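You operate a simulated robot arm through the tools that you are given. There is no shell and no other tool. Be economical: measure what you need, move in short steps, check, and stop when the job is done.

You are at the controls of a simulated two-armed robot. One attempt, no reset.

TASK
Store 16 degrees for away on the thermostat, then go back to home.
Fine: store with OK and leave the dial at 16; the figure on the home line is not changed.

The check looks at the end state, three seconds after you hand in, the way a careful person would. Anything else that was tipped, shoved, dropped, spilled or broken makes it a failure.

THE ROBOT
Two 7-joint arms with fingered hands on one trunk, on a base that drives. Base frame: it is fixed to the floor where the robot stands at the start and does not move with it; the origin is under the middle of the robot, x ahead of it, y to its left, z up. Readings come in mm, degrees, newtons and seconds.
The left shoulder is at the start at [30, 119, 1194], the right one opposite. With the tool pointing down near the work surface each hand reaches from about 380 to 780 mm from the robot's upright axis, wherever it stands, measured 20 degrees to its own side. Places, roughly: thermostat [500, 0, 1300]. Payload 3.8 kg a hand.
The TCP of each hand is the grasp point between the finger pads, 25 mm short of the fingertips. In the tool frame z runs along the fingers and y along their closing line. The gripper opens to 88 mm. The gripper's body begins 29 mm behind the TCP. The gripper is a hand of 4 fingers: y runs from the thumb to the fingers, the wrist lies at [-13, -106, -174] in the tool frame, and closing takes about 1.5 s.
Orientation is that of the tool frame in the base frame, as a unit quaternion [x, y, z, w]. With the fingers straight down and the wrist toward the robot, the tool's x, y and z point along [0, 1, 0], [1, 0, 0] and [0, 0, -1] of the base frame.

THE INTERFACE
- The arms move only by the tool move_arm. It takes "left_deltas", "right_deltas" or both (then of equal length, played together; a hand with none holds still); each is a list of rows, each an object of numbers (a shift or turn left out is 0, a gripper value left out holds the last): "dx", "dy", "dz": the shift along the base's x, y, z in mm; "ax", "ay", "az": the turn, a rotation vector about the base's x, y, z in degrees; "gripper": the finger opening in mm, from 0 to 88. In form: [{"dx": .., "dy": .., "dz": .., "ax": .., "ay": .., "az": .., "gripper": ..}, ...]. A call has 1 to 20 rows; each row is the pose to reach, as a shift and turn from the pose commanded when the call began. Rows are played at 5 a second. More than 50 mm and 8.6 degrees between two rows, or a gripper value outside its range, and nothing of the call is played. Where a pose cannot be reached the arm comes as near as it can. A force on the tool above 40 N (or 10 N above the force at the start of the call, whichever is more), or a blocked arm, ends the call early, and 0.2 s more pass. Each finger travels about 153 mm/s and halts on what it meets, pressing with about 33 N; the grip force reading is that of the motor and also rises with nothing between the fingers. The clock runs only during rows and for 0.2 s after the last one: add rows that repeat a pose to give the fingers time. The reply holds the time, the measured pose of the TCP, the force on the tool along the base axes, the opening and the grip force, in the units named above and with some noise, with the torque about the TCP (base axes, N m) and any sound that the robot's microphone picked up.
- Cameras (640 x 400 px; columns grow to the right, rows downward): "scene" is now at [68.1, -7.9, 1762.8]; the picture's right is [-0.05, -1.00, 0.00], its down [-0.62, 0.03, -0.78] and it looks along [0.78, -0.04, -0.62] (base axes); focal length 276 px, centre (320, 200). "left" rides on the left gripper at [-64, -83, -98] in its tool frame; the picture's right is [-0.62, -0.37, 0.69], its down [0.71, -0.63, 0.30] and it looks along [0.32, 0.68, 0.65] (tool axes); focal length 265 px, centre (320, 200). "right" rides on the right gripper at [64, -83, -98] in its tool frame; the picture's right is [-0.62, 0.37, -0.69], its down [-0.71, -0.63, 0.30] and it looks along [-0.32, 0.68, 0.65] (tool axes); focal length 265 px, centre (320, 200). There is no depth. A picture from a camera that has moved, and an enlarged one, comes with that camera's place and axes in the base frame and with its lens. The place of the scene camera against the robot may be out by one fixed shift of up to 12 mm in any direction.
- capture(camera): a new picture of that camera. It takes no simulated time.
- move_column(by): slides the trunk up (or, below 0, down) by that many mm; the arms and the scene camera ride with it, the base frame stays. It gives what a move gives, with no picture.
- drive_base(legs): drives the robot by 1 to 6 legs, each [ahead, left, turn to the left] in mm, mm and degrees, along the robot's own axes; the way and the turn of a leg run together, so that a leg with both is an arc; at most 1500 mm and 180 degrees a leg. The arms and the cameras ride along, it lands a little off, and it stops where it bumps. It gives what a move gives.
- hand_shape(shape, hand): the hand has 4 fingers and takes this shape, open, in about a second: jaw (thumb against the fingers, like two jaws); tri (thumb and two fingers); tip (a fingertip pinch); poke (one finger out to press); point (the index stretched); flat (the hand flat); cup (the hand cupped); fist (a fist). The gripper value then closes the fingers along that shape, each until it touches; the sizes above hold for jaw. It gives what a move gives, with no picture.
- turn_head(pan, tilt): turns the head with the scene camera to pan (to the left, within 120 degrees either way) and tilt (down, from -29 to 69), counted from straight ahead of the robot. It gives what a move gives.
- zoom(camera, box): a new picture of the part [left, top, right, bottom] of that camera's present view, enlarged. It takes no simulated time.
- hand_in(): hands the job in; it is judged then, once.

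Go step by step. Nothing tells you exact positions but the pictures and the camera data: compare them with the known pose of the tool, close in by small moves and look again before you grip or let go. The budget is 120 turns and 100 pictures, counting those below and the enlarged ones. Unless the task says otherwise, let go and move clear before handing in, and close with one line.

The tools are called as name(argument=value, ...) on one line, values as JSON. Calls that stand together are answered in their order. move_arm: Moves the arms, as the interface text tells. Its arguments: {"type":"object","properties":{"left_deltas":{"type":"array"},"right_deltas":{"type":"array"}},"required":[]} The other tools are called the same way: move_column (by) slides the trunk up or down; hand_shape (shape, hand) gives the hand a shape; drive_base (legs) drives the base; turn_head (pan, tilt) turns the head that bears the scene camera; capture (camera) takes a picture; zoom (camera, box) takes an enlarged picture of a part of a camera's view; hand_in () hands the job in.

At the start:

```text
t: 0.0
left_tcp_pos: [285.6, 81.9, 1525.3]
left_ee_rot: [0.707, 0.707, 0.0, 0.0]
left_ft_force: [0.5, 0.1, 0.0]
left_torque: [0.02, 0.03, -0.04]
left_width: 87.6
left_grip_force: 0.0
left_shape: jaw
right_tcp_pos: [426.8, -236.3, 1521.6]
right_ee_rot: [0.707, 0.708, 0.0, -0.001]
right_ft_force: [0.0, -0.4, 1.1]
right_torque: [0.01, 0.04, 0.02]
right_width: 87.3
right_grip_force: 0.0
right_shape: jaw
trunk travel left (down, up): [-350.0, 240.0]
robot x, y, heading: [2.3, -2.3, -0.0]
head pan, tilt: [-2.6, 38.4]
```

scene: 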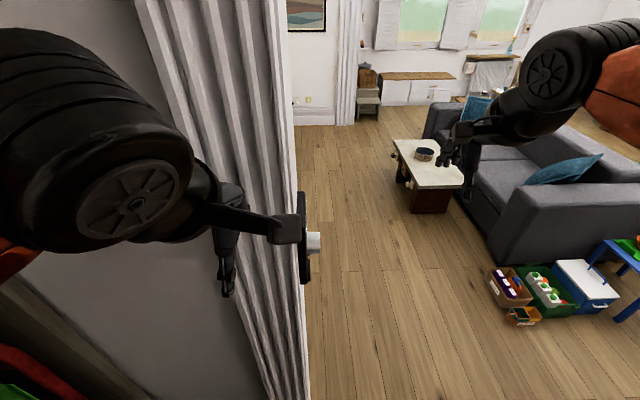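
right: 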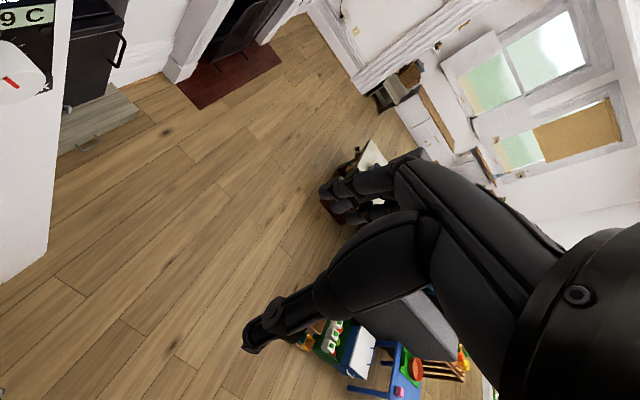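
left: 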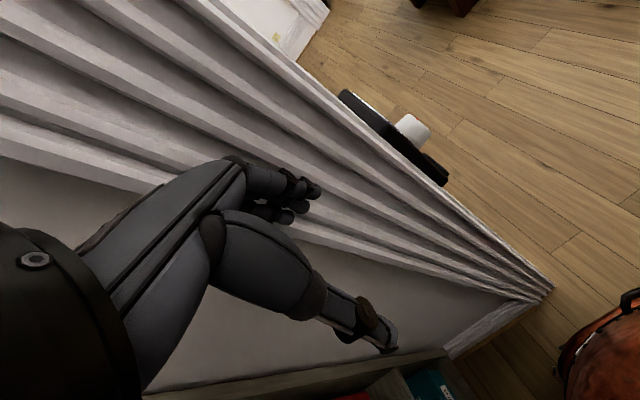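

The thermostat sits edge-on to me, on a wall end that faces to my right (−y). I'll look at it through the right wrist camera and check the floor to the right before I drive round to face it.

zoom(camera="right", box=[0, 0, 160, 100])

turn_head(pan=-60, tilt=50)

capture(camera="scene")

```text
4.00 times, centred on (80, 50) of right
camera zoom: at [344.8, -172.3, 1620.3], right [0.37, -0.62, 0.69], down [-0.63, -0.71, -0.3], along [0.68, -0.32, -0.65], focal length 1062 px, centre (1280, 800)
```

zoom: 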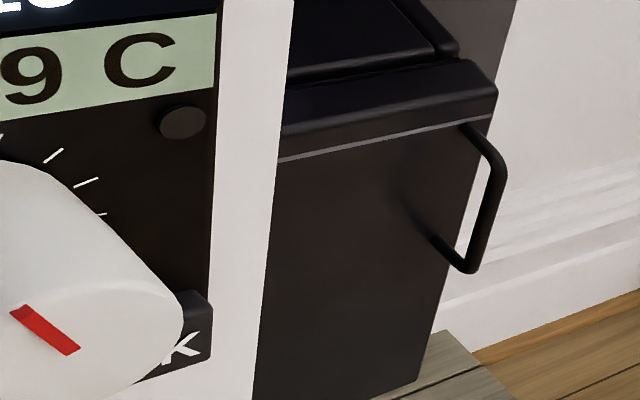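

```text
t: 1.3
left_tcp_pos: [285.0, 83.7, 1524.9]
left_ee_rot: [0.707, 0.707, -0.001, -0.001]
left_ft_force: [0.2, -0.4, -0.5]
left_torque: [0.04, 0.01, -0.03]
left_width: 87.7
left_grip_force: 0.2
left_shape: jaw
right_tcp_pos: [427.4, -236.0, 1520.7]
right_ee_rot: [0.707, 0.707, 0.0, -0.001]
right_ft_force: [0.1, -0.8, -0.4]
right_torque: [0.0, -0.01, -0.02]
right_width: 87.7
right_grip_force: 0.1
right_shape: jaw
trunk travel left (down, up): [-350.0, 240.0]
robot x, y, heading: [-1.3, 2.8, 0.0]
head pan, tilt: [-60.0, 50.0]
```

```text
95 pictures are left
camera scene: at [20.8, -70.6, 1746.3], right [-0.87, -0.5, 0.0], down [-0.38, 0.66, -0.64], along [0.32, -0.56, -0.77], focal length 276 px, centre (320, 200)
```

scene: 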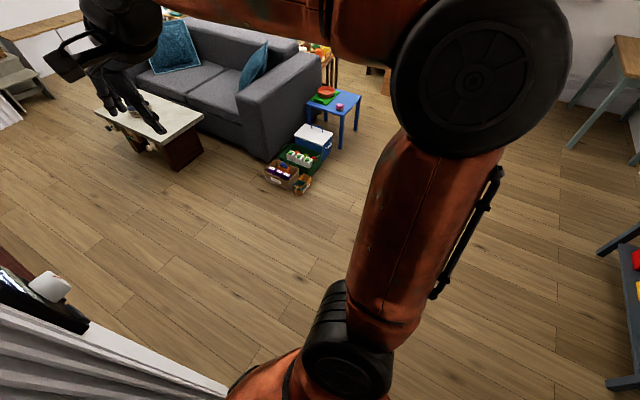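

The floor to the right is clear. I'll back off, shift right, turn left 90° and come up in front of the thermostat.

drive_base(legs=[[-120, 0, 0], [0, -700, 0], [0, 0, 90], [0, -500, 0]])

turn_head(pan=-10, tilt=35)

capture(camera="scene")

```text
t: 12.3
left_tcp_pos: [287.2, -435.2, 1525.3]
left_ee_rot: [0.008, 1.0, 0.0, 0.0]
left_ft_force: [-0.2, -0.1, 0.9]
left_torque: [-0.03, 0.01, -0.04]
left_width: 87.6
left_grip_force: 0.0
left_shape: jaw
right_tcp_pos: [608.3, -297.2, 1521.8]
right_ee_rot: [0.008, 1.0, 0.0, 0.0]
right_ft_force: [0.5, 0.1, -0.3]
right_torque: [0.02, 0.04, 0.0]
right_width: 87.6
right_grip_force: 0.1
right_shape: jaw
trunk travel left (down, up): [-350.0, 240.0]
robot x, y, heading: [365.4, -724.7, 88.9]
head pan, tilt: [-60.0, 50.0]
```

```text
t: 13.5
left_tcp_pos: [285.8, -433.7, 1526.5]
left_ee_rot: [0.007, 1.0, 0.001, 0.0]
left_ft_force: [-0.2, -0.4, -1.2]
left_torque: [0.0, 0.02, -0.02]
left_width: 87.4
left_grip_force: 0.1
left_shape: jaw
right_tcp_pos: [607.5, -298.3, 1521.4]
right_ee_rot: [0.007, 1.0, 0.0, -0.001]
right_ft_force: [0.3, 0.6, -0.1]
right_torque: [-0.01, -0.01, 0.0]
right_width: 87.4
right_grip_force: 0.1
right_shape: jaw
trunk travel left (down, up): [-350.0, 240.0]
robot x, y, heading: [366.7, -722.3, 89.3]
head pan, tilt: [-10.0, 35.0]
```

```text
94 pictures are left
camera scene: at [383.4, -659.1, 1768.0], right [0.98, -0.19, 0.0], down [-0.11, -0.56, -0.82], along [0.15, 0.8, -0.57], focal length 276 px, centre (320, 200)
```

scene: 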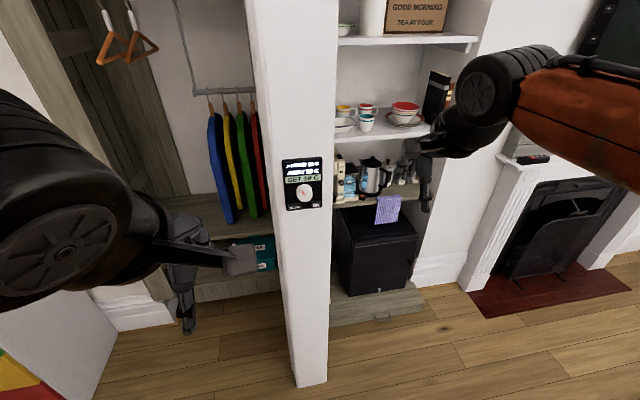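

zoom(camera="scene", box=[264, 150, 344, 220])

capture(camera="right")

```text
5.71 times, centred on (304, 185) of scene
camera zoom: at [383.4, -659.1, 1768.0], right [0.98, -0.19, 0.0], down [-0.11, -0.56, -0.82], along [0.15, 0.8, -0.57], focal length 1580 px, centre (411, 286)
```

zoom: 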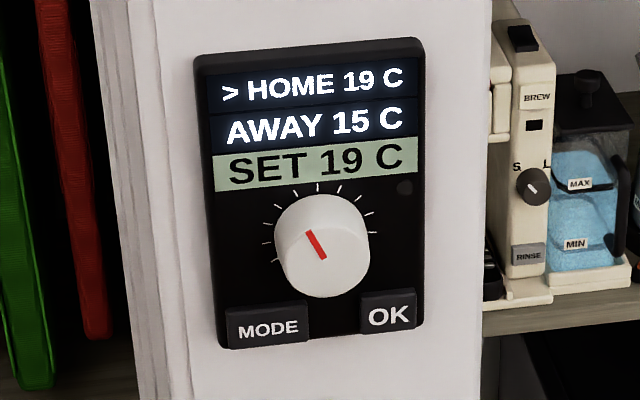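

```text
92 pictures are left
camera right: at [543.4, -380.6, 1620.3], right [0.63, 0.36, 0.69], down [0.7, -0.64, -0.3], along [0.33, 0.68, -0.65], focal length 265 px, centre (320, 200)
```

right: 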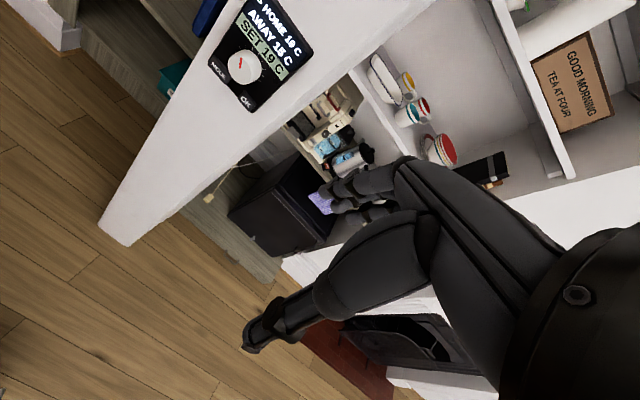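

The display reads HOME 19, AWAY 15, SET 19, with the cursor on HOME. I take the knob face to be near (460, −16, 1339), MODE near (431, 0, 1283) and OK near (495, 0, 1282). I'll swing the right hand so the fingers point at the wall, well short of it.

move_arm(right_deltas=[{"dx": -12, "dy": 0, "dz": -17, "ax": 8.2}, {"dx": -25, "dy": 0, "dz": -34, "ax": 16.4}, {"dx": -37, "dy": 0, "dz": -51, "ax": 24.6}, {"dx": -50, "dy": 0, "dz": -68, "ax": 32.8}, {"dx": -62, "dy": 0, "dz": -85, "ax": 41}, {"dx": -75, "dy": 0, "dz": -102, "ax": 49.2}, {"dx": -87, "dy": 0, "dz": -119, "ax": 57.4}, {"dx": -100, "dy": 0, "dz": -136, "ax": 65.6}, {"dx": -112, "dy": 10, "dz": -153, "ax": 73.8}, {"dx": -125, "dy": 20, "dz": -170, "ax": 82}, {"dx": -137, "dy": 30, "dz": -185, "ax": 90}, {"dx": -137, "dy": 30, "dz": -185, "ax": 90}])

hand_shape(hand="right", shape="poke")

capture(camera="right")

capture(camera="scene")

```text
t: 15.1
left_tcp_pos: [283.1, -439.2, 1525.8]
left_ee_rot: [0.007, 1.0, 0.001, 0.001]
left_ft_force: [-0.2, -0.2, 0.1]
left_torque: [0.03, -0.03, -0.02]
left_width: 87.7
left_grip_force: 0.1
left_shape: jaw
right_tcp_pos: [446.3, -283.6, 1459.0]
right_ee_rot: [-0.061, 0.869, 0.482, -0.098]
right_ft_force: [-1.1, 0.5, 0.4]
right_torque: [-0.03, -0.03, -0.02]
right_width: 88.0
right_grip_force: 0.1
right_shape: jaw
right hand out of reach, approached as far as the arm can: row 6, 7
trunk travel left (down, up): [-350.0, 240.0]
robot x, y, heading: [362.5, -719.1, 89.2]
head pan, tilt: [-10.0, 35.0]
stopped in row 7 (right hand): the arm was blocked; the commanded pose is now the measured one
```

```text
t: 16.0
left_tcp_pos: [287.3, -434.5, 1526.1]
left_ee_rot: [0.008, 1.0, -0.001, 0.0]
left_ft_force: [0.1, -1.4, 0.3]
left_torque: [0.0, 0.03, 0.02]
left_width: 87.4
left_grip_force: 0.1
left_shape: jaw
right_tcp_pos: [449.9, -279.5, 1457.5]
right_ee_rot: [-0.059, 0.869, 0.481, -0.1]
right_ft_force: [0.2, -0.4, 0.0]
right_torque: [0.02, 0.0, 0.01]
right_width: 0.0
right_grip_force: 0.1
right_shape: poke
trunk travel left (down, up): [-350.0, 240.0]
robot x, y, heading: [366.1, -717.9, 89.1]
head pan, tilt: [-10.0, 35.0]
```

```text
91 pictures are left
camera right: at [412.1, -418.1, 1445.5], right [0.76, -0.25, 0.6], down [0.63, 0.06, -0.77], along [0.16, 0.97, 0.2], focal length 265 px, centre (320, 200)
```

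right: 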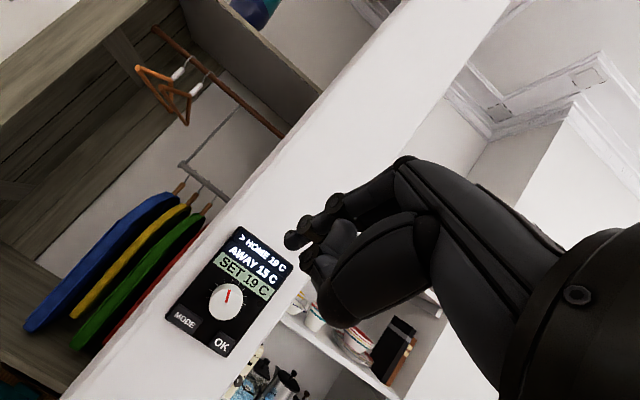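

```text
90 pictures are left
camera scene: at [383.6, -658.3, 1768.0], right [0.98, -0.19, 0.0], down [-0.11, -0.56, -0.82], along [0.15, 0.8, -0.57], focal length 276 px, centre (320, 200)
```

scene: 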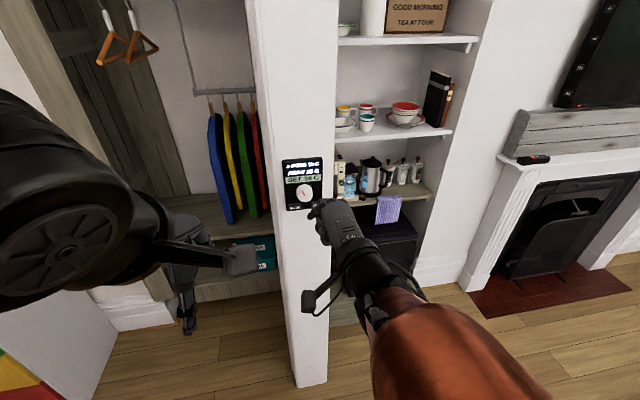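

The arm was stopped partway, with the tool pitched about 59°. In the poke shape the fingertip matches TCP + 25 mm along tool z. I'll lower the hand first, then finish the rotation.

move_arm(right_deltas=[{"dz": -25}, {"dz": -50}, {"dz": -75}, {"dz": -100}, {"dz": -125}, {"dz": -150}, {"dz": -150}])

```text
t: 17.6
left_tcp_pos: [286.5, -434.2, 1525.3]
left_ee_rot: [0.008, 1.0, 0.0, 0.0]
left_ft_force: [-0.1, -0.2, -0.2]
left_torque: [-0.03, 0.01, -0.01]
left_width: 87.5
left_grip_force: 0.1
left_shape: jaw
right_tcp_pos: [448.9, -257.0, 1302.8]
right_ee_rot: [-0.059, 0.868, 0.482, -0.098]
right_ft_force: [0.3, -0.1, -0.3]
right_torque: [-0.01, -0.02, 0.01]
right_width: 0.0
right_grip_force: 0.0
right_shape: poke
right hand out of reach, approached as far as the arm can: row 1, 2, 3, 4, 5, 6, 7
trunk travel left (down, up): [-350.0, 240.0]
robot x, y, heading: [365.7, -719.1, 89.2]
head pan, tilt: [-10.0, 35.0]
```

I'm too close in for this wrist pose. I'll move forward 90 mm while finishing the rotation, so the fingers point straight at the wall.

move_arm(right_deltas=[{"dy": 30}, {"dy": 60}, {"dy": 90}, {"dy": 90, "ax": 6.4, "ay": -0.7, "az": -2.6}, {"dy": 90, "ax": 12.8, "ay": -1.3, "az": -5.2}, {"dy": 90, "ax": 19.2, "ay": -2, "az": -7.8}, {"dy": 90, "ax": 25.6, "ay": -2.6, "az": -10.4}, {"dy": 90, "ax": 32, "ay": -3.3, "az": -13}, {"dy": 90, "ax": 32, "ay": -3.3, "az": -13}])

capture(camera="right")

capture(camera="scene")

```text
t: 19.6
left_tcp_pos: [285.5, -434.5, 1525.8]
left_ee_rot: [0.008, 1.0, 0.0, 0.001]
left_ft_force: [-1.0, -0.1, 0.0]
left_torque: [0.03, 0.0, -0.03]
left_width: 87.9
left_grip_force: 0.0
left_shape: jaw
right_tcp_pos: [447.6, -166.4, 1302.0]
right_ee_rot: [-0.001, 0.706, 0.708, 0.0]
right_ft_force: [0.2, -0.7, -0.3]
right_torque: [-0.03, -0.01, -0.02]
right_width: 0.2
right_grip_force: 0.1
right_shape: poke
trunk travel left (down, up): [-350.0, 240.0]
robot x, y, heading: [367.2, -720.2, 89.0]
head pan, tilt: [-10.0, 35.0]
```

```text
89 pictures are left
camera right: at [384.8, -265.3, 1219.8], right [0.62, -0.69, 0.37], down [0.72, 0.31, -0.63], along [0.32, 0.65, 0.69], focal length 265 px, centre (320, 200)
```

right: 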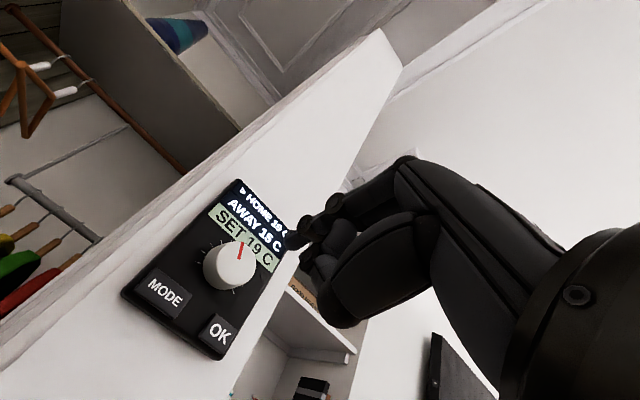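

```text
88 pictures are left
camera scene: at [382.7, -659.0, 1768.0], right [0.98, -0.19, 0.0], down [-0.11, -0.56, -0.82], along [0.15, 0.8, -0.57], focal length 276 px, centre (320, 200)
```

scene: 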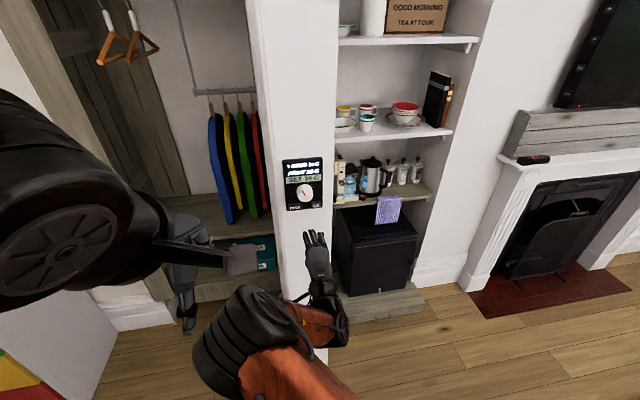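

The hand now points squarely at the wall. I'll line the tip up in front of MODE, about 50 mm short, and check.

move_arm(right_deltas=[{"dx": -6, "dz": -12, "dy": 20}, {"dx": -13, "dz": -24, "dy": 50}, {"dx": -13, "dz": -24, "dy": 85}, {"dx": -13, "dz": -24, "dy": 85}])

capture(camera="right")

zoom(camera="scene", box=[264, 150, 344, 220])

```text
t: 20.6
left_tcp_pos: [286.4, -434.6, 1525.4]
left_ee_rot: [0.008, 1.0, 0.0, 0.0]
left_ft_force: [0.3, -0.8, 0.1]
left_torque: [-0.01, -0.01, -0.01]
left_width: 87.5
left_grip_force: 0.0
left_shape: jaw
right_tcp_pos: [418.1, -114.9, 1319.8]
right_ee_rot: [-0.001, 0.707, 0.707, 0.001]
right_ft_force: [0.7, -0.4, -1.2]
right_torque: [0.0, 0.0, 0.01]
right_width: 0.2
right_grip_force: 0.0
right_shape: poke
right hand out of reach, approached as far as the arm can: row 1, 2, 3, 4
trunk travel left (down, up): [-350.0, 240.0]
robot x, y, heading: [365.2, -719.0, 89.2]
head pan, tilt: [-10.0, 35.0]
```

```text
87 pictures are left
camera right: at [354.2, -213.6, 1236.3], right [0.62, -0.69, 0.37], down [0.72, 0.3, -0.63], along [0.32, 0.65, 0.68], focal length 265 px, centre (320, 200)
```

right: 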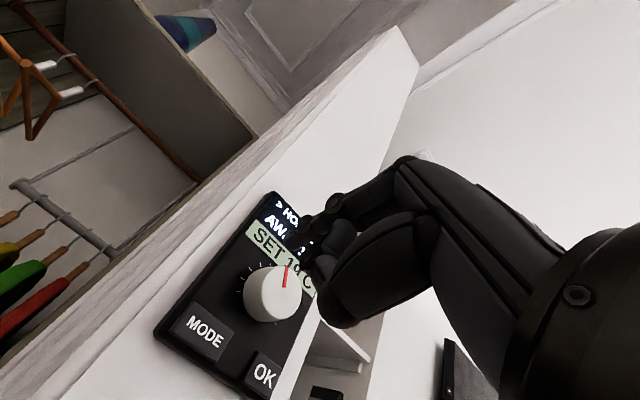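

```text
5.71 times, centred on (304, 185) of scene
camera zoom: at [383.0, -658.6, 1768.0], right [0.98, -0.19, 0.0], down [-0.11, -0.56, -0.82], along [0.15, 0.8, -0.57], focal length 1580 px, centre (411, 286)
```

zoom: 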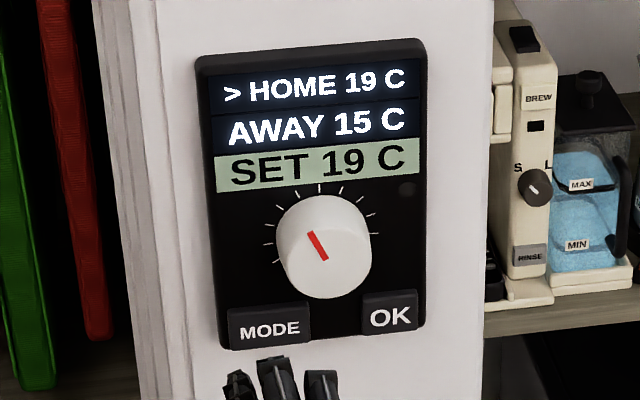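

The arm stops short because of a wrist limit: the shoulder is too high for this pose. I'll lower the trunk 130 mm, bring the hand back up and look again.

move_column(by=-130)

move_arm(right_deltas=[{"dx": 6, "dz": 30}, {"dx": 12, "dz": 60}, {"dx": 16, "dz": 85, "dy": 10}, {"dx": 16, "dz": 85, "dy": 30}, {"dx": 16, "dz": 85, "dy": 30}])

capture(camera="right")

capture(camera="scene")

```text
t: 22.1
left_tcp_pos: [285.7, -434.8, 1395.8]
left_ee_rot: [0.008, 1.0, -0.001, 0.001]
left_ft_force: [-0.4, -0.1, -0.3]
left_torque: [-0.03, -0.02, 0.0]
left_width: 87.7
left_grip_force: 0.1
left_shape: jaw
right_tcp_pos: [418.2, -116.0, 1188.8]
right_ee_rot: [0.0, 0.707, 0.707, 0.001]
right_ft_force: [-0.8, -0.8, 0.5]
right_torque: [0.01, -0.04, -0.02]
right_width: 0.1
right_grip_force: 0.0
right_shape: poke
trunk travel left (down, up): [-220.0, 370.0]
robot x, y, heading: [367.2, -724.5, 89.0]
head pan, tilt: [-10.0, 35.0]
```

```text
t: 23.3
left_tcp_pos: [286.3, -435.2, 1396.6]
left_ee_rot: [0.008, 1.0, 0.001, 0.0]
left_ft_force: [0.3, -1.1, -0.9]
left_torque: [0.0, -0.02, 0.03]
left_width: 87.8
left_grip_force: 0.0
left_shape: jaw
right_tcp_pos: [433.7, -86.1, 1273.2]
right_ee_rot: [0.0, 0.707, 0.707, 0.001]
right_ft_force: [-0.4, 0.1, -0.6]
right_torque: [0.0, 0.01, 0.02]
right_width: 0.0
right_grip_force: 0.0
right_shape: poke
trunk travel left (down, up): [-220.0, 370.0]
robot x, y, heading: [367.2, -722.0, 89.0]
head pan, tilt: [-10.0, 35.0]
```

```text
85 pictures are left
camera right: at [369.1, -183.8, 1190.2], right [0.62, -0.69, 0.37], down [0.72, 0.3, -0.63], along [0.32, 0.65, 0.68], focal length 265 px, centre (320, 200)
```

right: 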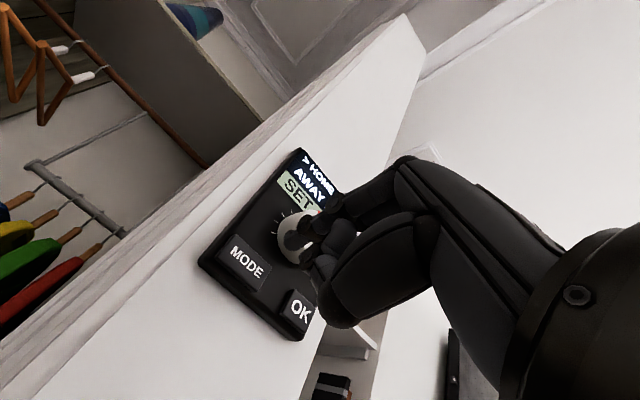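

```text
84 pictures are left
camera scene: at [383.0, -659.1, 1638.0], right [0.98, -0.19, 0.0], down [-0.11, -0.56, -0.82], along [0.15, 0.8, -0.57], focal length 276 px, centre (320, 200)
```

scene: 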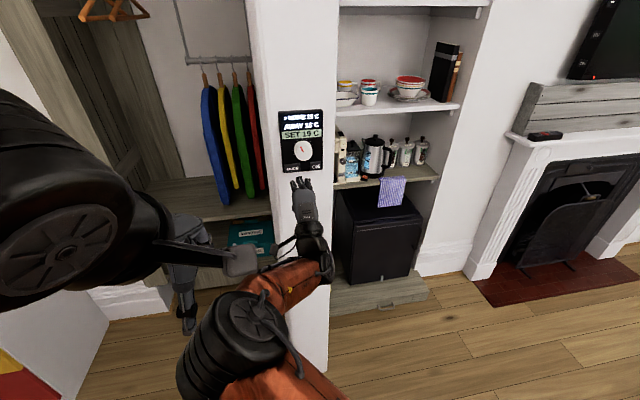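

MODE triangulates to about (432, −2, 1276). I'll zoom in on the fingertip from both views.

zoom(camera="right", box=[200, 140, 360, 350])

zoom(camera="scene", box=[264, 100, 344, 220])

```text
1.90 times, centred on (280, 245) of right
camera zoom: at [369.1, -183.8, 1190.2], right [0.62, -0.69, 0.37], down [0.72, 0.3, -0.63], along [0.32, 0.65, 0.68], focal length 506 px, centre (396, 114)
```

zoom: 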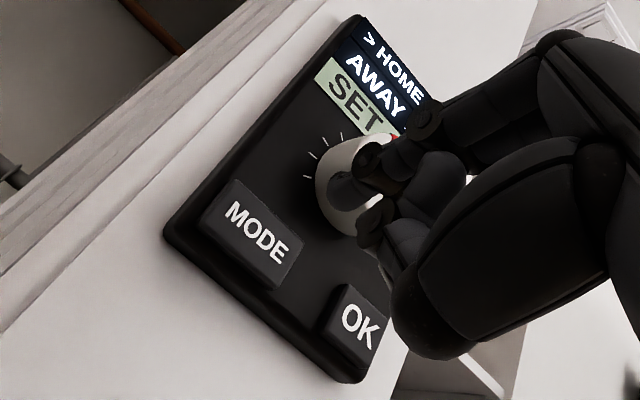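

```text
3.33 times, centred on (304, 160) of scene
camera zoom: at [383.0, -659.1, 1638.0], right [0.98, -0.19, 0.0], down [-0.11, -0.56, -0.82], along [0.15, 0.8, -0.57], focal length 922 px, centre (373, 333)
```

zoom: 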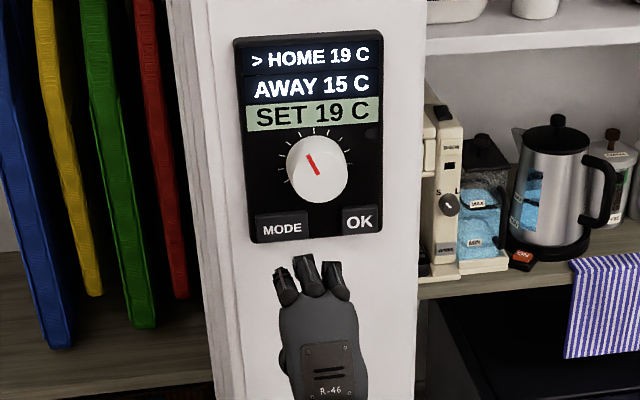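

The tips seem to bracket the MODE x position at the right height. I'll move closer and look before pressing.

move_arm(right_deltas=[{"dy": 15, "dz": 2}, {"dy": 30, "dz": 2}, {"dy": 40, "dz": 2}, {"dy": 40, "dz": 2}])

zoom(camera="right", box=[220, 140, 380, 300])

zoom(camera="scene", box=[264, 100, 344, 220])

```text
t: 24.3
left_tcp_pos: [286.3, -435.8, 1396.6]
left_ee_rot: [0.008, 1.0, -0.002, 0.0]
left_ft_force: [0.4, 0.2, 0.3]
left_torque: [-0.01, 0.04, 0.03]
left_width: 87.9
left_grip_force: 0.0
left_shape: jaw
right_tcp_pos: [431.8, -46.7, 1276.1]
right_ee_rot: [0.0, 0.707, 0.707, 0.0]
right_ft_force: [-0.5, -0.8, -0.4]
right_torque: [0.0, 0.03, -0.02]
right_width: 0.0
right_grip_force: 0.1
right_shape: poke
trunk travel left (down, up): [-220.0, 370.0]
robot x, y, heading: [364.9, -722.7, 89.2]
head pan, tilt: [-10.0, 35.0]
```

```text
2.50 times, centred on (300, 220) of right
camera zoom: at [369.7, -144.2, 1193.6], right [0.62, -0.69, 0.37], down [0.72, 0.3, -0.63], along [0.32, 0.65, 0.68], focal length 664 px, centre (370, 150)
```

zoom: 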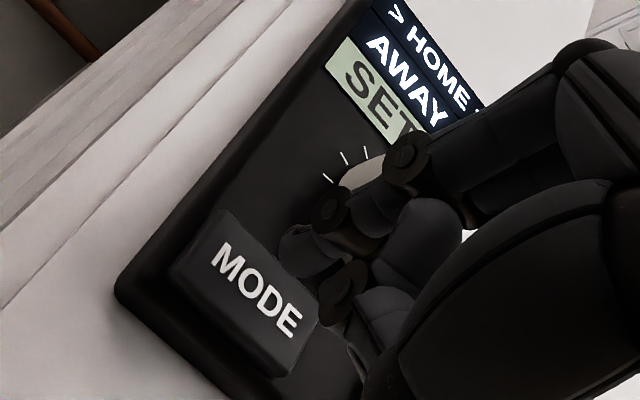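

```text
3.33 times, centred on (304, 160) of scene
camera zoom: at [383.1, -658.6, 1638.0], right [0.98, -0.19, 0.0], down [-0.11, -0.56, -0.82], along [0.15, 0.8, -0.57], focal length 922 px, centre (373, 333)
```

zoom: 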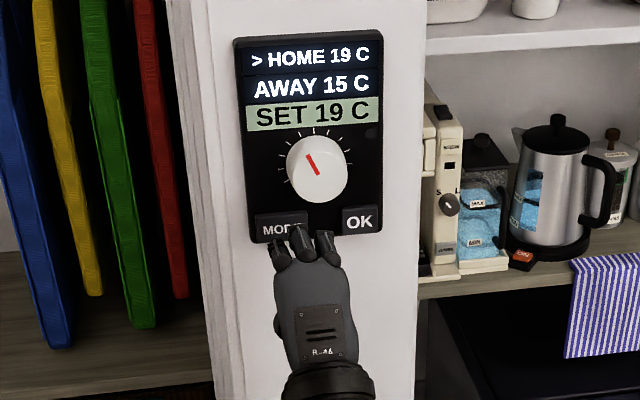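

The tip is just off the right part of MODE. I'll shift slightly left and down, then ease in.

move_arm(right_deltas=[{"dx": -4, "dz": -4}, {"dx": -4, "dz": -4, "dy": 4}, {"dx": -4, "dz": -4, "dy": 8}, {"dx": -4, "dz": -4, "dy": 12}, {"dx": -4, "dz": -4, "dy": 15}])

zoom(camera="right", box=[220, 140, 380, 300])

zoom(camera="scene", box=[274, 100, 334, 180])

```text
t: 25.5
left_tcp_pos: [286.9, -434.1, 1395.7]
left_ee_rot: [0.008, 1.0, -0.001, -0.001]
left_ft_force: [-0.6, -0.6, 0.0]
left_torque: [0.0, 0.01, -0.05]
left_width: 87.7
left_grip_force: 0.1
left_shape: jaw
right_tcp_pos: [425.7, -41.8, 1278.4]
right_ee_rot: [-0.001, 0.708, 0.707, 0.0]
right_ft_force: [0.1, -0.9, 0.4]
right_torque: [0.0, 0.02, -0.01]
right_width: 0.0
right_grip_force: 0.0
right_shape: poke
right hand out of reach, approached as far as the arm can: row 2, 3, 4, 5
trunk travel left (down, up): [-220.0, 370.0]
robot x, y, heading: [365.8, -720.1, 89.2]
head pan, tilt: [-10.0, 35.0]
```

```text
2.50 times, centred on (300, 220) of right
camera zoom: at [362.4, -140.2, 1195.1], right [0.62, -0.69, 0.37], down [0.72, 0.3, -0.63], along [0.32, 0.65, 0.68], focal length 664 px, centre (370, 150)
```

zoom: 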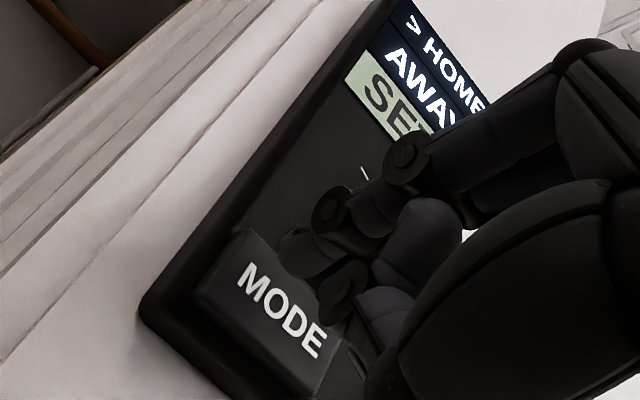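

```text
5.00 times, centred on (304, 140) of scene
camera zoom: at [383.2, -658.4, 1638.0], right [0.98, -0.19, 0.0], down [-0.11, -0.56, -0.82], along [0.15, 0.8, -0.57], focal length 1382 px, centre (400, 500)
```

zoom: 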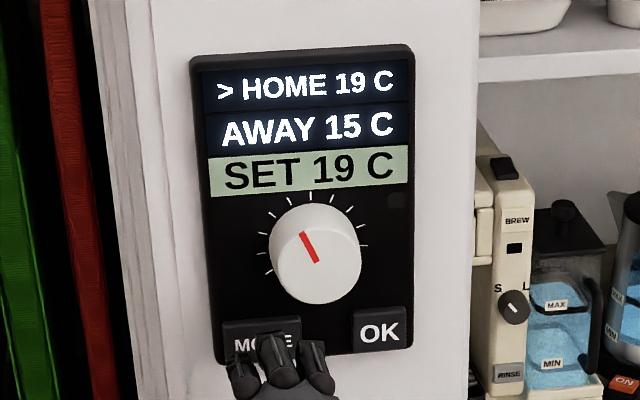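

The wrist limit is holding me off again. I'll retreat, lower the trunk another 90 mm and come back.

move_arm(right_deltas=[{"dy": -20}, {"dy": -45}, {"dy": -45}])

move_column(by=-90)

move_arm(right_deltas=[{"dz": 30}, {"dz": 60, "dx": 2}, {"dz": 84, "dx": 2}, {"dz": 84, "dx": 2, "dy": 20}, {"dz": 84, "dx": 2, "dy": 40}, {"dz": 84, "dx": 2, "dy": 48}, {"dz": 84, "dx": 2, "dy": 48}])

zoom(camera="right", box=[220, 140, 380, 300])

zoom(camera="scene", box=[264, 50, 344, 150])

```text
t: 26.3
left_tcp_pos: [286.5, -433.5, 1395.3]
left_ee_rot: [0.008, 1.0, -0.001, 0.0]
left_ft_force: [-0.1, 0.3, -0.1]
left_torque: [-0.03, 0.03, 0.02]
left_width: 87.7
left_grip_force: 0.0
left_shape: jaw
right_tcp_pos: [424.9, -86.2, 1277.8]
right_ee_rot: [-0.001, 0.707, 0.707, 0.001]
right_ft_force: [0.1, -0.2, -0.5]
right_torque: [0.02, 0.02, -0.01]
right_width: 0.1
right_grip_force: 0.2
right_shape: poke
trunk travel left (down, up): [-220.0, 370.0]
robot x, y, heading: [365.7, -719.0, 89.1]
head pan, tilt: [-10.0, 35.0]
```

```text
t: 27.6
left_tcp_pos: [285.8, -434.7, 1305.6]
left_ee_rot: [0.007, 1.0, -0.001, 0.0]
left_ft_force: [0.3, -0.1, -0.5]
left_torque: [0.0, 0.08, -0.01]
left_width: 87.6
left_grip_force: 0.0
left_shape: jaw
right_tcp_pos: [425.7, -87.1, 1187.7]
right_ee_rot: [-0.001, 0.707, 0.707, 0.001]
right_ft_force: [-0.3, 0.4, 0.0]
right_torque: [0.0, 0.02, 0.02]
right_width: 0.3
right_grip_force: 0.0
right_shape: poke
trunk travel left (down, up): [-130.0, 460.0]
robot x, y, heading: [364.7, -721.3, 89.1]
head pan, tilt: [-10.0, 35.0]
```

```text
t: 29.2
left_tcp_pos: [286.4, -433.5, 1306.0]
left_ee_rot: [0.008, 1.0, 0.0, -0.001]
left_ft_force: [1.3, -0.5, -0.4]
left_torque: [-0.01, -0.01, -0.03]
left_width: 87.8
left_grip_force: 0.0
left_shape: jaw
right_tcp_pos: [426.8, -40.2, 1270.4]
right_ee_rot: [-0.001, 0.707, 0.707, 0.001]
right_ft_force: [-0.4, -0.9, 0.0]
right_torque: [0.02, -0.02, 0.0]
right_width: 0.2
right_grip_force: 0.0
right_shape: poke
trunk travel left (down, up): [-130.0, 460.0]
robot x, y, heading: [363.4, -721.8, 89.2]
head pan, tilt: [-10.0, 35.0]
```

```text
2.50 times, centred on (300, 220) of right
camera zoom: at [363.0, -137.8, 1187.2], right [0.62, -0.69, 0.37], down [0.72, 0.3, -0.63], along [0.32, 0.65, 0.68], focal length 664 px, centre (370, 150)
```

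zoom: 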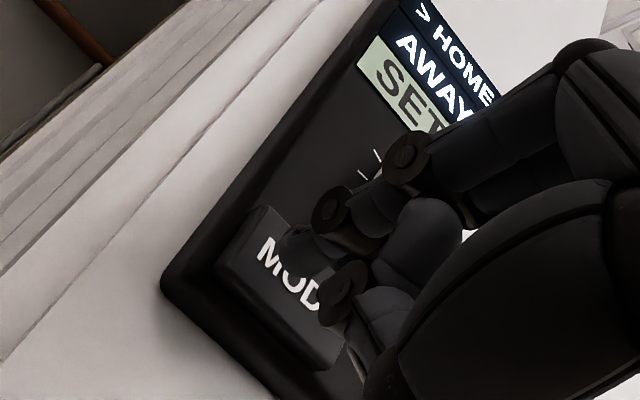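

```text
4.00 times, centred on (304, 100) of scene
camera zoom: at [383.1, -658.6, 1548.0], right [0.98, -0.19, 0.0], down [-0.11, -0.56, -0.82], along [0.15, 0.8, -0.57], focal length 1106 px, centre (384, 600)
```

zoom: 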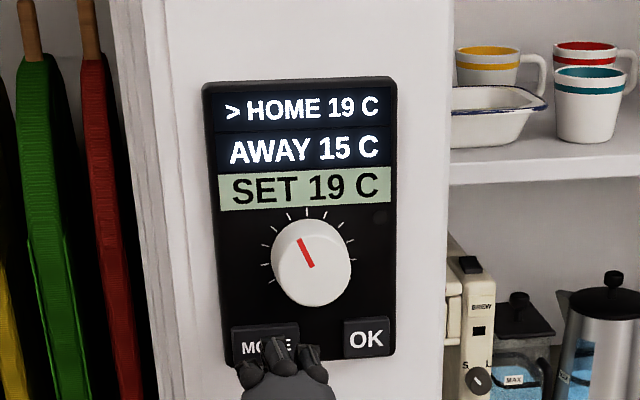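

The pose is reachable now and the tip overlaps MODE. I'll push in small steps.

move_arm(right_deltas=[{"dy": 3}, {"dy": 6}, {"dy": 9}, {"dy": 12}, {"dy": 14}])

zoom(camera="scene", box=[264, 50, 344, 150])

zoom(camera="right", box=[220, 140, 380, 300])

```text
t: 30.4
left_tcp_pos: [286.5, -434.8, 1305.7]
left_ee_rot: [0.008, 1.0, 0.0, 0.0]
left_ft_force: [0.1, -0.2, -0.2]
left_torque: [-0.02, -0.03, 0.04]
left_width: 87.9
left_grip_force: 0.0
left_shape: jaw
right_tcp_pos: [426.7, -24.8, 1270.5]
right_ee_rot: [-0.001, 0.707, 0.707, 0.001]
right_ft_force: [-1.0, -0.2, -0.4]
right_torque: [0.06, -0.02, -0.02]
right_width: 0.0
right_grip_force: 0.1
right_shape: poke
trunk travel left (down, up): [-130.0, 460.0]
robot x, y, heading: [366.3, -722.5, 89.1]
head pan, tilt: [-10.0, 35.0]
heard: click
```

```text
4.00 times, centred on (304, 100) of scene
camera zoom: at [383.2, -658.7, 1548.0], right [0.98, -0.19, 0.0], down [-0.11, -0.56, -0.82], along [0.15, 0.8, -0.57], focal length 1106 px, centre (384, 600)
```

zoom: 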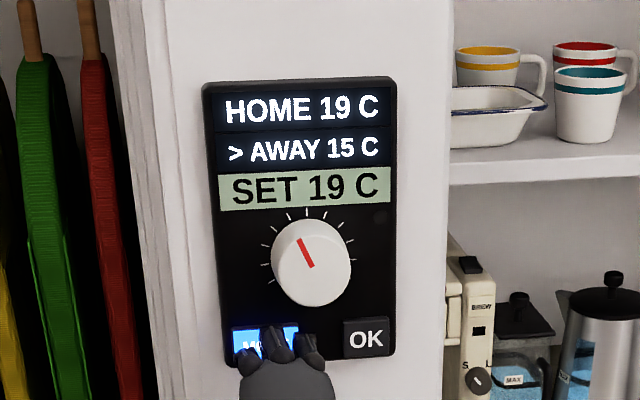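

```text
2.50 times, centred on (300, 220) of right
camera zoom: at [363.5, -123.1, 1188.3], right [0.62, -0.69, 0.37], down [0.72, 0.31, -0.63], along [0.32, 0.65, 0.68], focal length 664 px, centre (370, 150)
```

zoom: 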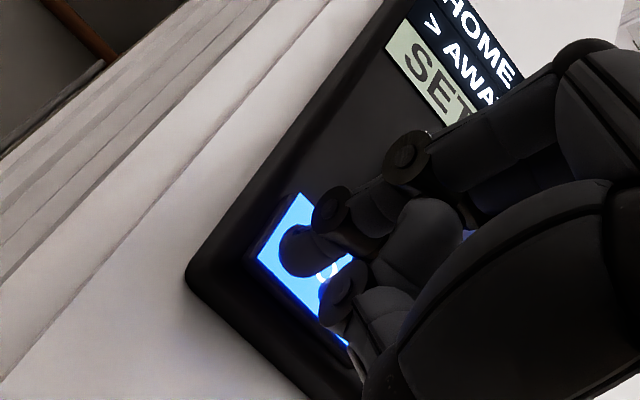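

MODE clicked and AWAY is selected. I'll retreat, open into jaw shape and line up with the knob.

move_arm(right_deltas=[{"dy": -20}, {"dy": -50}, {"dy": -95}, {"dy": -95, "dx": 17, "dz": 30}, {"dy": -95, "dx": 34, "dz": 58}, {"dy": -95, "dx": 34, "dz": 58}])

hand_shape(hand="right", shape="jaw")

capture(camera="right")

zoom(camera="scene", box=[264, 50, 344, 150])

```text
t: 31.8
left_tcp_pos: [286.8, -434.9, 1305.3]
left_ee_rot: [0.008, 1.0, -0.001, 0.0]
left_ft_force: [0.6, 2.6, -0.1]
left_torque: [0.04, -0.01, 0.03]
left_width: 83.9
left_grip_force: 0.0
left_shape: jaw
right_tcp_pos: [461.9, -117.3, 1329.7]
right_ee_rot: [-0.001, 0.707, 0.707, 0.001]
right_ft_force: [-0.1, 0.6, -0.3]
right_torque: [0.0, -0.04, 0.02]
right_width: 0.0
right_grip_force: 0.0
right_shape: poke
trunk travel left (down, up): [-130.0, 460.0]
robot x, y, heading: [364.9, -723.2, 89.1]
head pan, tilt: [-10.0, 35.0]
```

```text
t: 32.7
left_tcp_pos: [285.9, -434.2, 1304.7]
left_ee_rot: [0.009, 1.0, -0.001, 0.0]
left_ft_force: [-0.8, 1.5, -0.2]
left_torque: [0.05, 0.04, 0.0]
left_width: 83.8
left_grip_force: 0.0
left_shape: jaw
right_tcp_pos: [461.7, -118.4, 1329.1]
right_ee_rot: [-0.001, 0.707, 0.707, 0.0]
right_ft_force: [-0.4, 0.0, 0.2]
right_torque: [-0.01, 0.03, 0.01]
right_width: 87.9
right_grip_force: 0.0
right_shape: jaw
trunk travel left (down, up): [-130.0, 460.0]
robot x, y, heading: [362.5, -725.3, 89.1]
head pan, tilt: [-10.0, 35.0]
```

```text
73 pictures are left
camera right: at [397.7, -217.1, 1246.2], right [0.62, -0.69, 0.37], down [0.72, 0.3, -0.63], along [0.32, 0.65, 0.68], focal length 265 px, centre (320, 200)
```

right: 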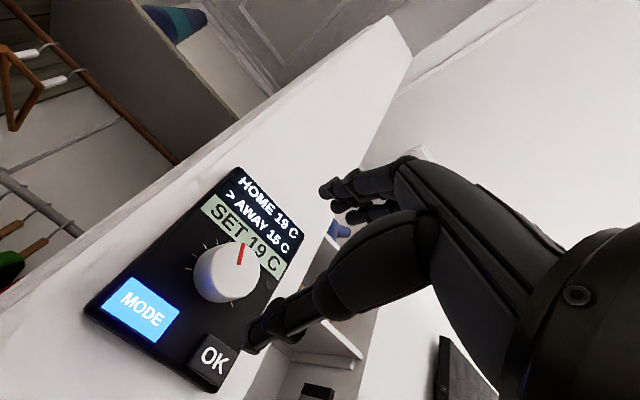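

```text
4.00 times, centred on (304, 100) of scene
camera zoom: at [383.2, -658.5, 1548.0], right [0.98, -0.19, 0.0], down [-0.11, -0.56, -0.82], along [0.15, 0.8, -0.57], focal length 1106 px, centre (384, 600)
```

zoom: 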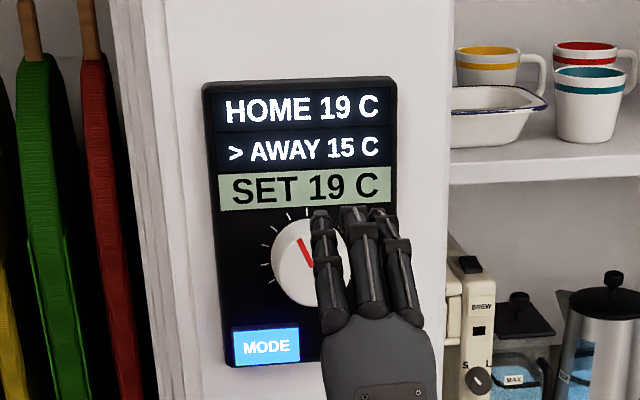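

Left hand readings changed a little (width 84, a 2.6 N force), so the right arm may be brushing it. I'll move the left hand away to its own side and set the right hand to tri for the knob.

move_arm(left_deltas=[{"dx": -20, "dz": 20}, {"dx": -50, "dz": 50}, {"dx": -80, "dz": 80}, {"dx": -80, "dz": 80}])

hand_shape(hand="right", shape="tri")

capture(camera="right")

capture(camera="scene")

zoom(camera="scene", box=[264, 50, 344, 150])

```text
t: 33.7
left_tcp_pos: [204.4, -434.3, 1385.5]
left_ee_rot: [0.008, 1.0, 0.0, -0.001]
left_ft_force: [-0.4, 0.1, 0.2]
left_torque: [0.01, 0.02, 0.03]
left_width: 87.6
left_grip_force: 0.1
left_shape: jaw
right_tcp_pos: [460.4, -118.5, 1328.6]
right_ee_rot: [-0.002, 0.707, 0.707, -0.001]
right_ft_force: [-0.1, 1.4, -0.1]
right_torque: [0.0, -0.03, 0.02]
right_width: 87.8
right_grip_force: 0.0
right_shape: jaw
trunk travel left (down, up): [-130.0, 460.0]
robot x, y, heading: [367.2, -719.3, 89.1]
head pan, tilt: [-10.0, 35.0]
```

```text
t: 34.6
left_tcp_pos: [206.0, -434.2, 1385.4]
left_ee_rot: [0.007, 1.0, -0.001, 0.0]
left_ft_force: [0.2, 0.7, 0.2]
left_torque: [-0.04, -0.02, 0.03]
left_width: 87.7
left_grip_force: 0.0
left_shape: jaw
right_tcp_pos: [460.8, -118.0, 1329.6]
right_ee_rot: [0.0, 0.707, 0.707, 0.001]
right_ft_force: [0.1, 0.4, -0.7]
right_torque: [0.0, 0.0, 0.0]
right_width: 87.9
right_grip_force: 0.1
right_shape: tri
trunk travel left (down, up): [-130.0, 460.0]
robot x, y, heading: [367.2, -721.3, 88.7]
head pan, tilt: [-10.0, 35.0]
```

```text
71 pictures are left
camera right: at [397.7, -217.1, 1246.3], right [0.62, -0.69, 0.37], down [0.72, 0.3, -0.63], along [0.32, 0.65, 0.68], focal length 265 px, centre (320, 200)
```

right: 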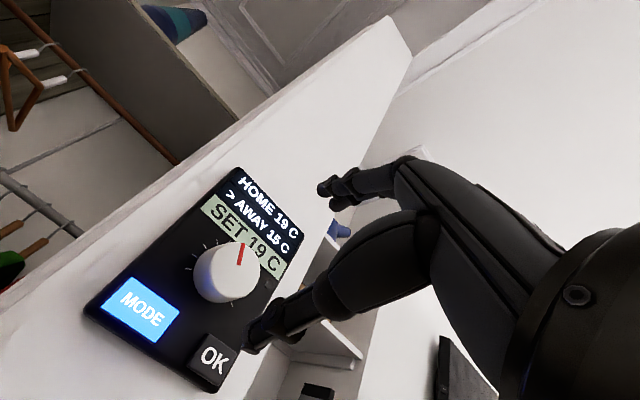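

```text
70 pictures are left
camera scene: at [383.2, -658.5, 1548.0], right [0.98, -0.19, 0.0], down [-0.11, -0.56, -0.82], along [0.15, 0.8, -0.57], focal length 276 px, centre (320, 200)
```

scene: 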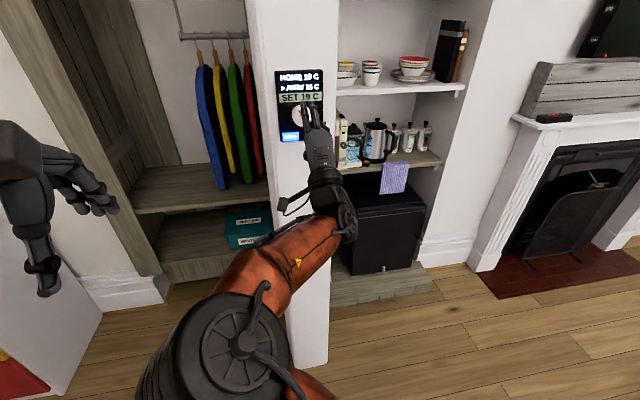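

```text
4.00 times, centred on (304, 100) of scene
camera zoom: at [383.2, -658.5, 1548.0], right [0.98, -0.19, 0.0], down [-0.11, -0.56, -0.82], along [0.15, 0.8, -0.57], focal length 1106 px, centre (384, 600)
```

zoom: 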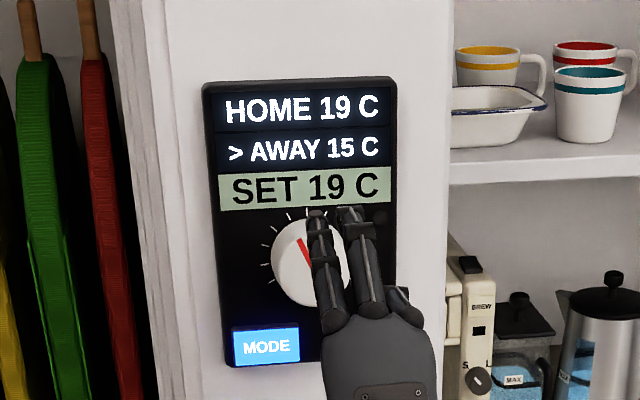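

Tri leaves thumb, index and middle out. I'll centre on the knob, partly close the hand, and approach to about 20 mm in front of it.

move_arm(right_deltas=[{"dx": -4, "dz": -4, "gripper": 64}, {"dx": -6, "dz": -4, "dy": 20, "gripper": 64}, {"dx": -6, "dz": -4, "dy": 45, "gripper": 64}, {"dx": -6, "dz": -4, "dy": 55, "gripper": 64}, {"dx": -6, "dz": -4, "dy": 55, "gripper": 64}])

capture(camera="right")

zoom(camera="scene", box=[264, 50, 344, 150])

```text
t: 35.8
left_tcp_pos: [206.2, -434.5, 1385.2]
left_ee_rot: [0.008, 1.0, -0.001, 0.001]
left_ft_force: [-0.2, -0.8, -0.1]
left_torque: [-0.03, 0.02, 0.03]
left_width: 87.8
left_grip_force: 0.1
left_shape: jaw
right_tcp_pos: [453.8, -64.7, 1324.5]
right_ee_rot: [-0.001, 0.707, 0.707, 0.001]
right_ft_force: [-0.2, 0.5, 0.3]
right_torque: [0.02, -0.03, 0.0]
right_width: 64.4
right_grip_force: 0.1
right_shape: tri
trunk travel left (down, up): [-130.0, 460.0]
robot x, y, heading: [365.6, -720.7, 89.3]
head pan, tilt: [-10.0, 35.0]
```

```text
68 pictures are left
camera right: at [391.6, -162.2, 1240.8], right [0.62, -0.69, 0.37], down [0.72, 0.3, -0.63], along [0.32, 0.65, 0.68], focal length 265 px, centre (320, 200)
```

right: 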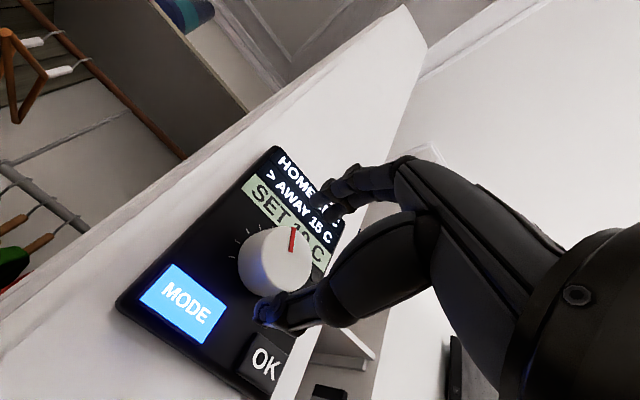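

```text
4.00 times, centred on (304, 100) of scene
camera zoom: at [383.1, -658.6, 1548.0], right [0.98, -0.19, 0.0], down [-0.11, -0.56, -0.82], along [0.15, 0.8, -0.57], focal length 1106 px, centre (384, 600)
```

zoom: 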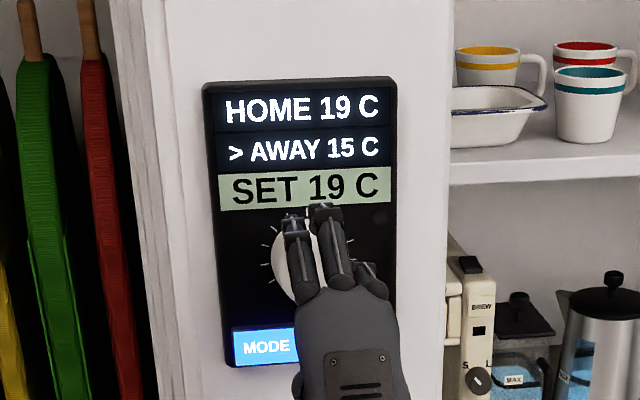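

Alignment looks good. I'll advance so the fingertips straddle the knob.

move_arm(right_deltas=[{"dx": 2, "dz": 2, "dy": 8}, {"dx": 2, "dz": 2, "dy": 16}, {"dx": 2, "dz": 2, "dy": 24}, {"dx": 2, "dz": 2, "dy": 28}])

zoom(camera="right", box=[200, 120, 360, 320])

zoom(camera="scene", box=[264, 50, 344, 150])

```text
t: 36.8
left_tcp_pos: [204.6, -434.1, 1384.3]
left_ee_rot: [0.008, 1.0, -0.001, 0.001]
left_ft_force: [-0.9, -0.5, -0.3]
left_torque: [0.0, 0.0, 0.01]
left_width: 87.7
left_grip_force: 0.0
left_shape: jaw
right_tcp_pos: [455.8, -35.8, 1325.6]
right_ee_rot: [-0.001, 0.707, 0.707, 0.0]
right_ft_force: [0.4, 0.2, -0.3]
right_torque: [0.0, 0.01, 0.06]
right_width: 64.4
right_grip_force: 0.1
right_shape: tri
trunk travel left (down, up): [-130.0, 460.0]
robot x, y, heading: [365.9, -723.9, 88.9]
head pan, tilt: [-10.0, 35.0]
```

```text
2.00 times, centred on (280, 220) of right
camera zoom: at [392.9, -134.0, 1243.1], right [0.62, -0.69, 0.37], down [0.71, 0.3, -0.63], along [0.32, 0.65, 0.68], focal length 531 px, centre (400, 160)
```

zoom: 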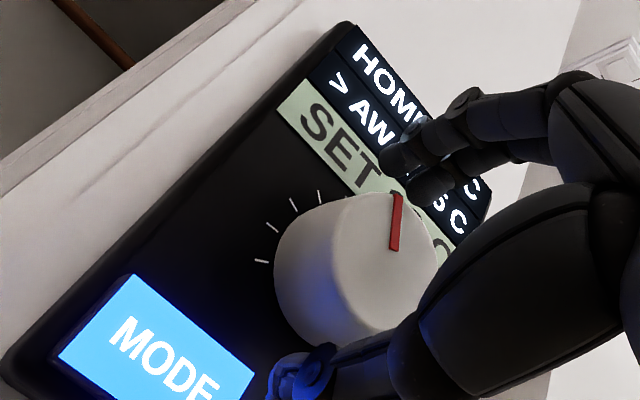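

```text
4.00 times, centred on (304, 100) of scene
camera zoom: at [383.1, -658.4, 1548.0], right [0.98, -0.19, 0.0], down [-0.11, -0.56, -0.82], along [0.15, 0.8, -0.57], focal length 1106 px, centre (384, 600)
```

zoom: 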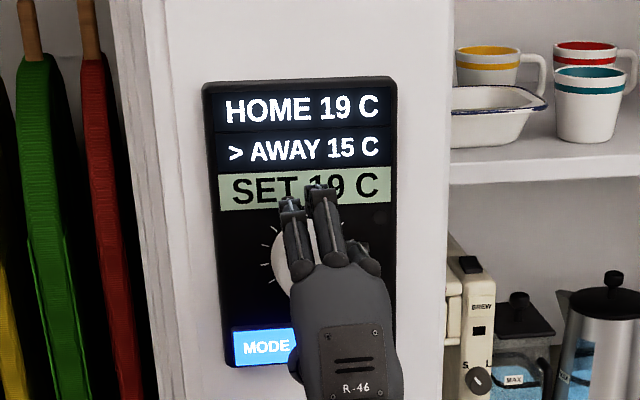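

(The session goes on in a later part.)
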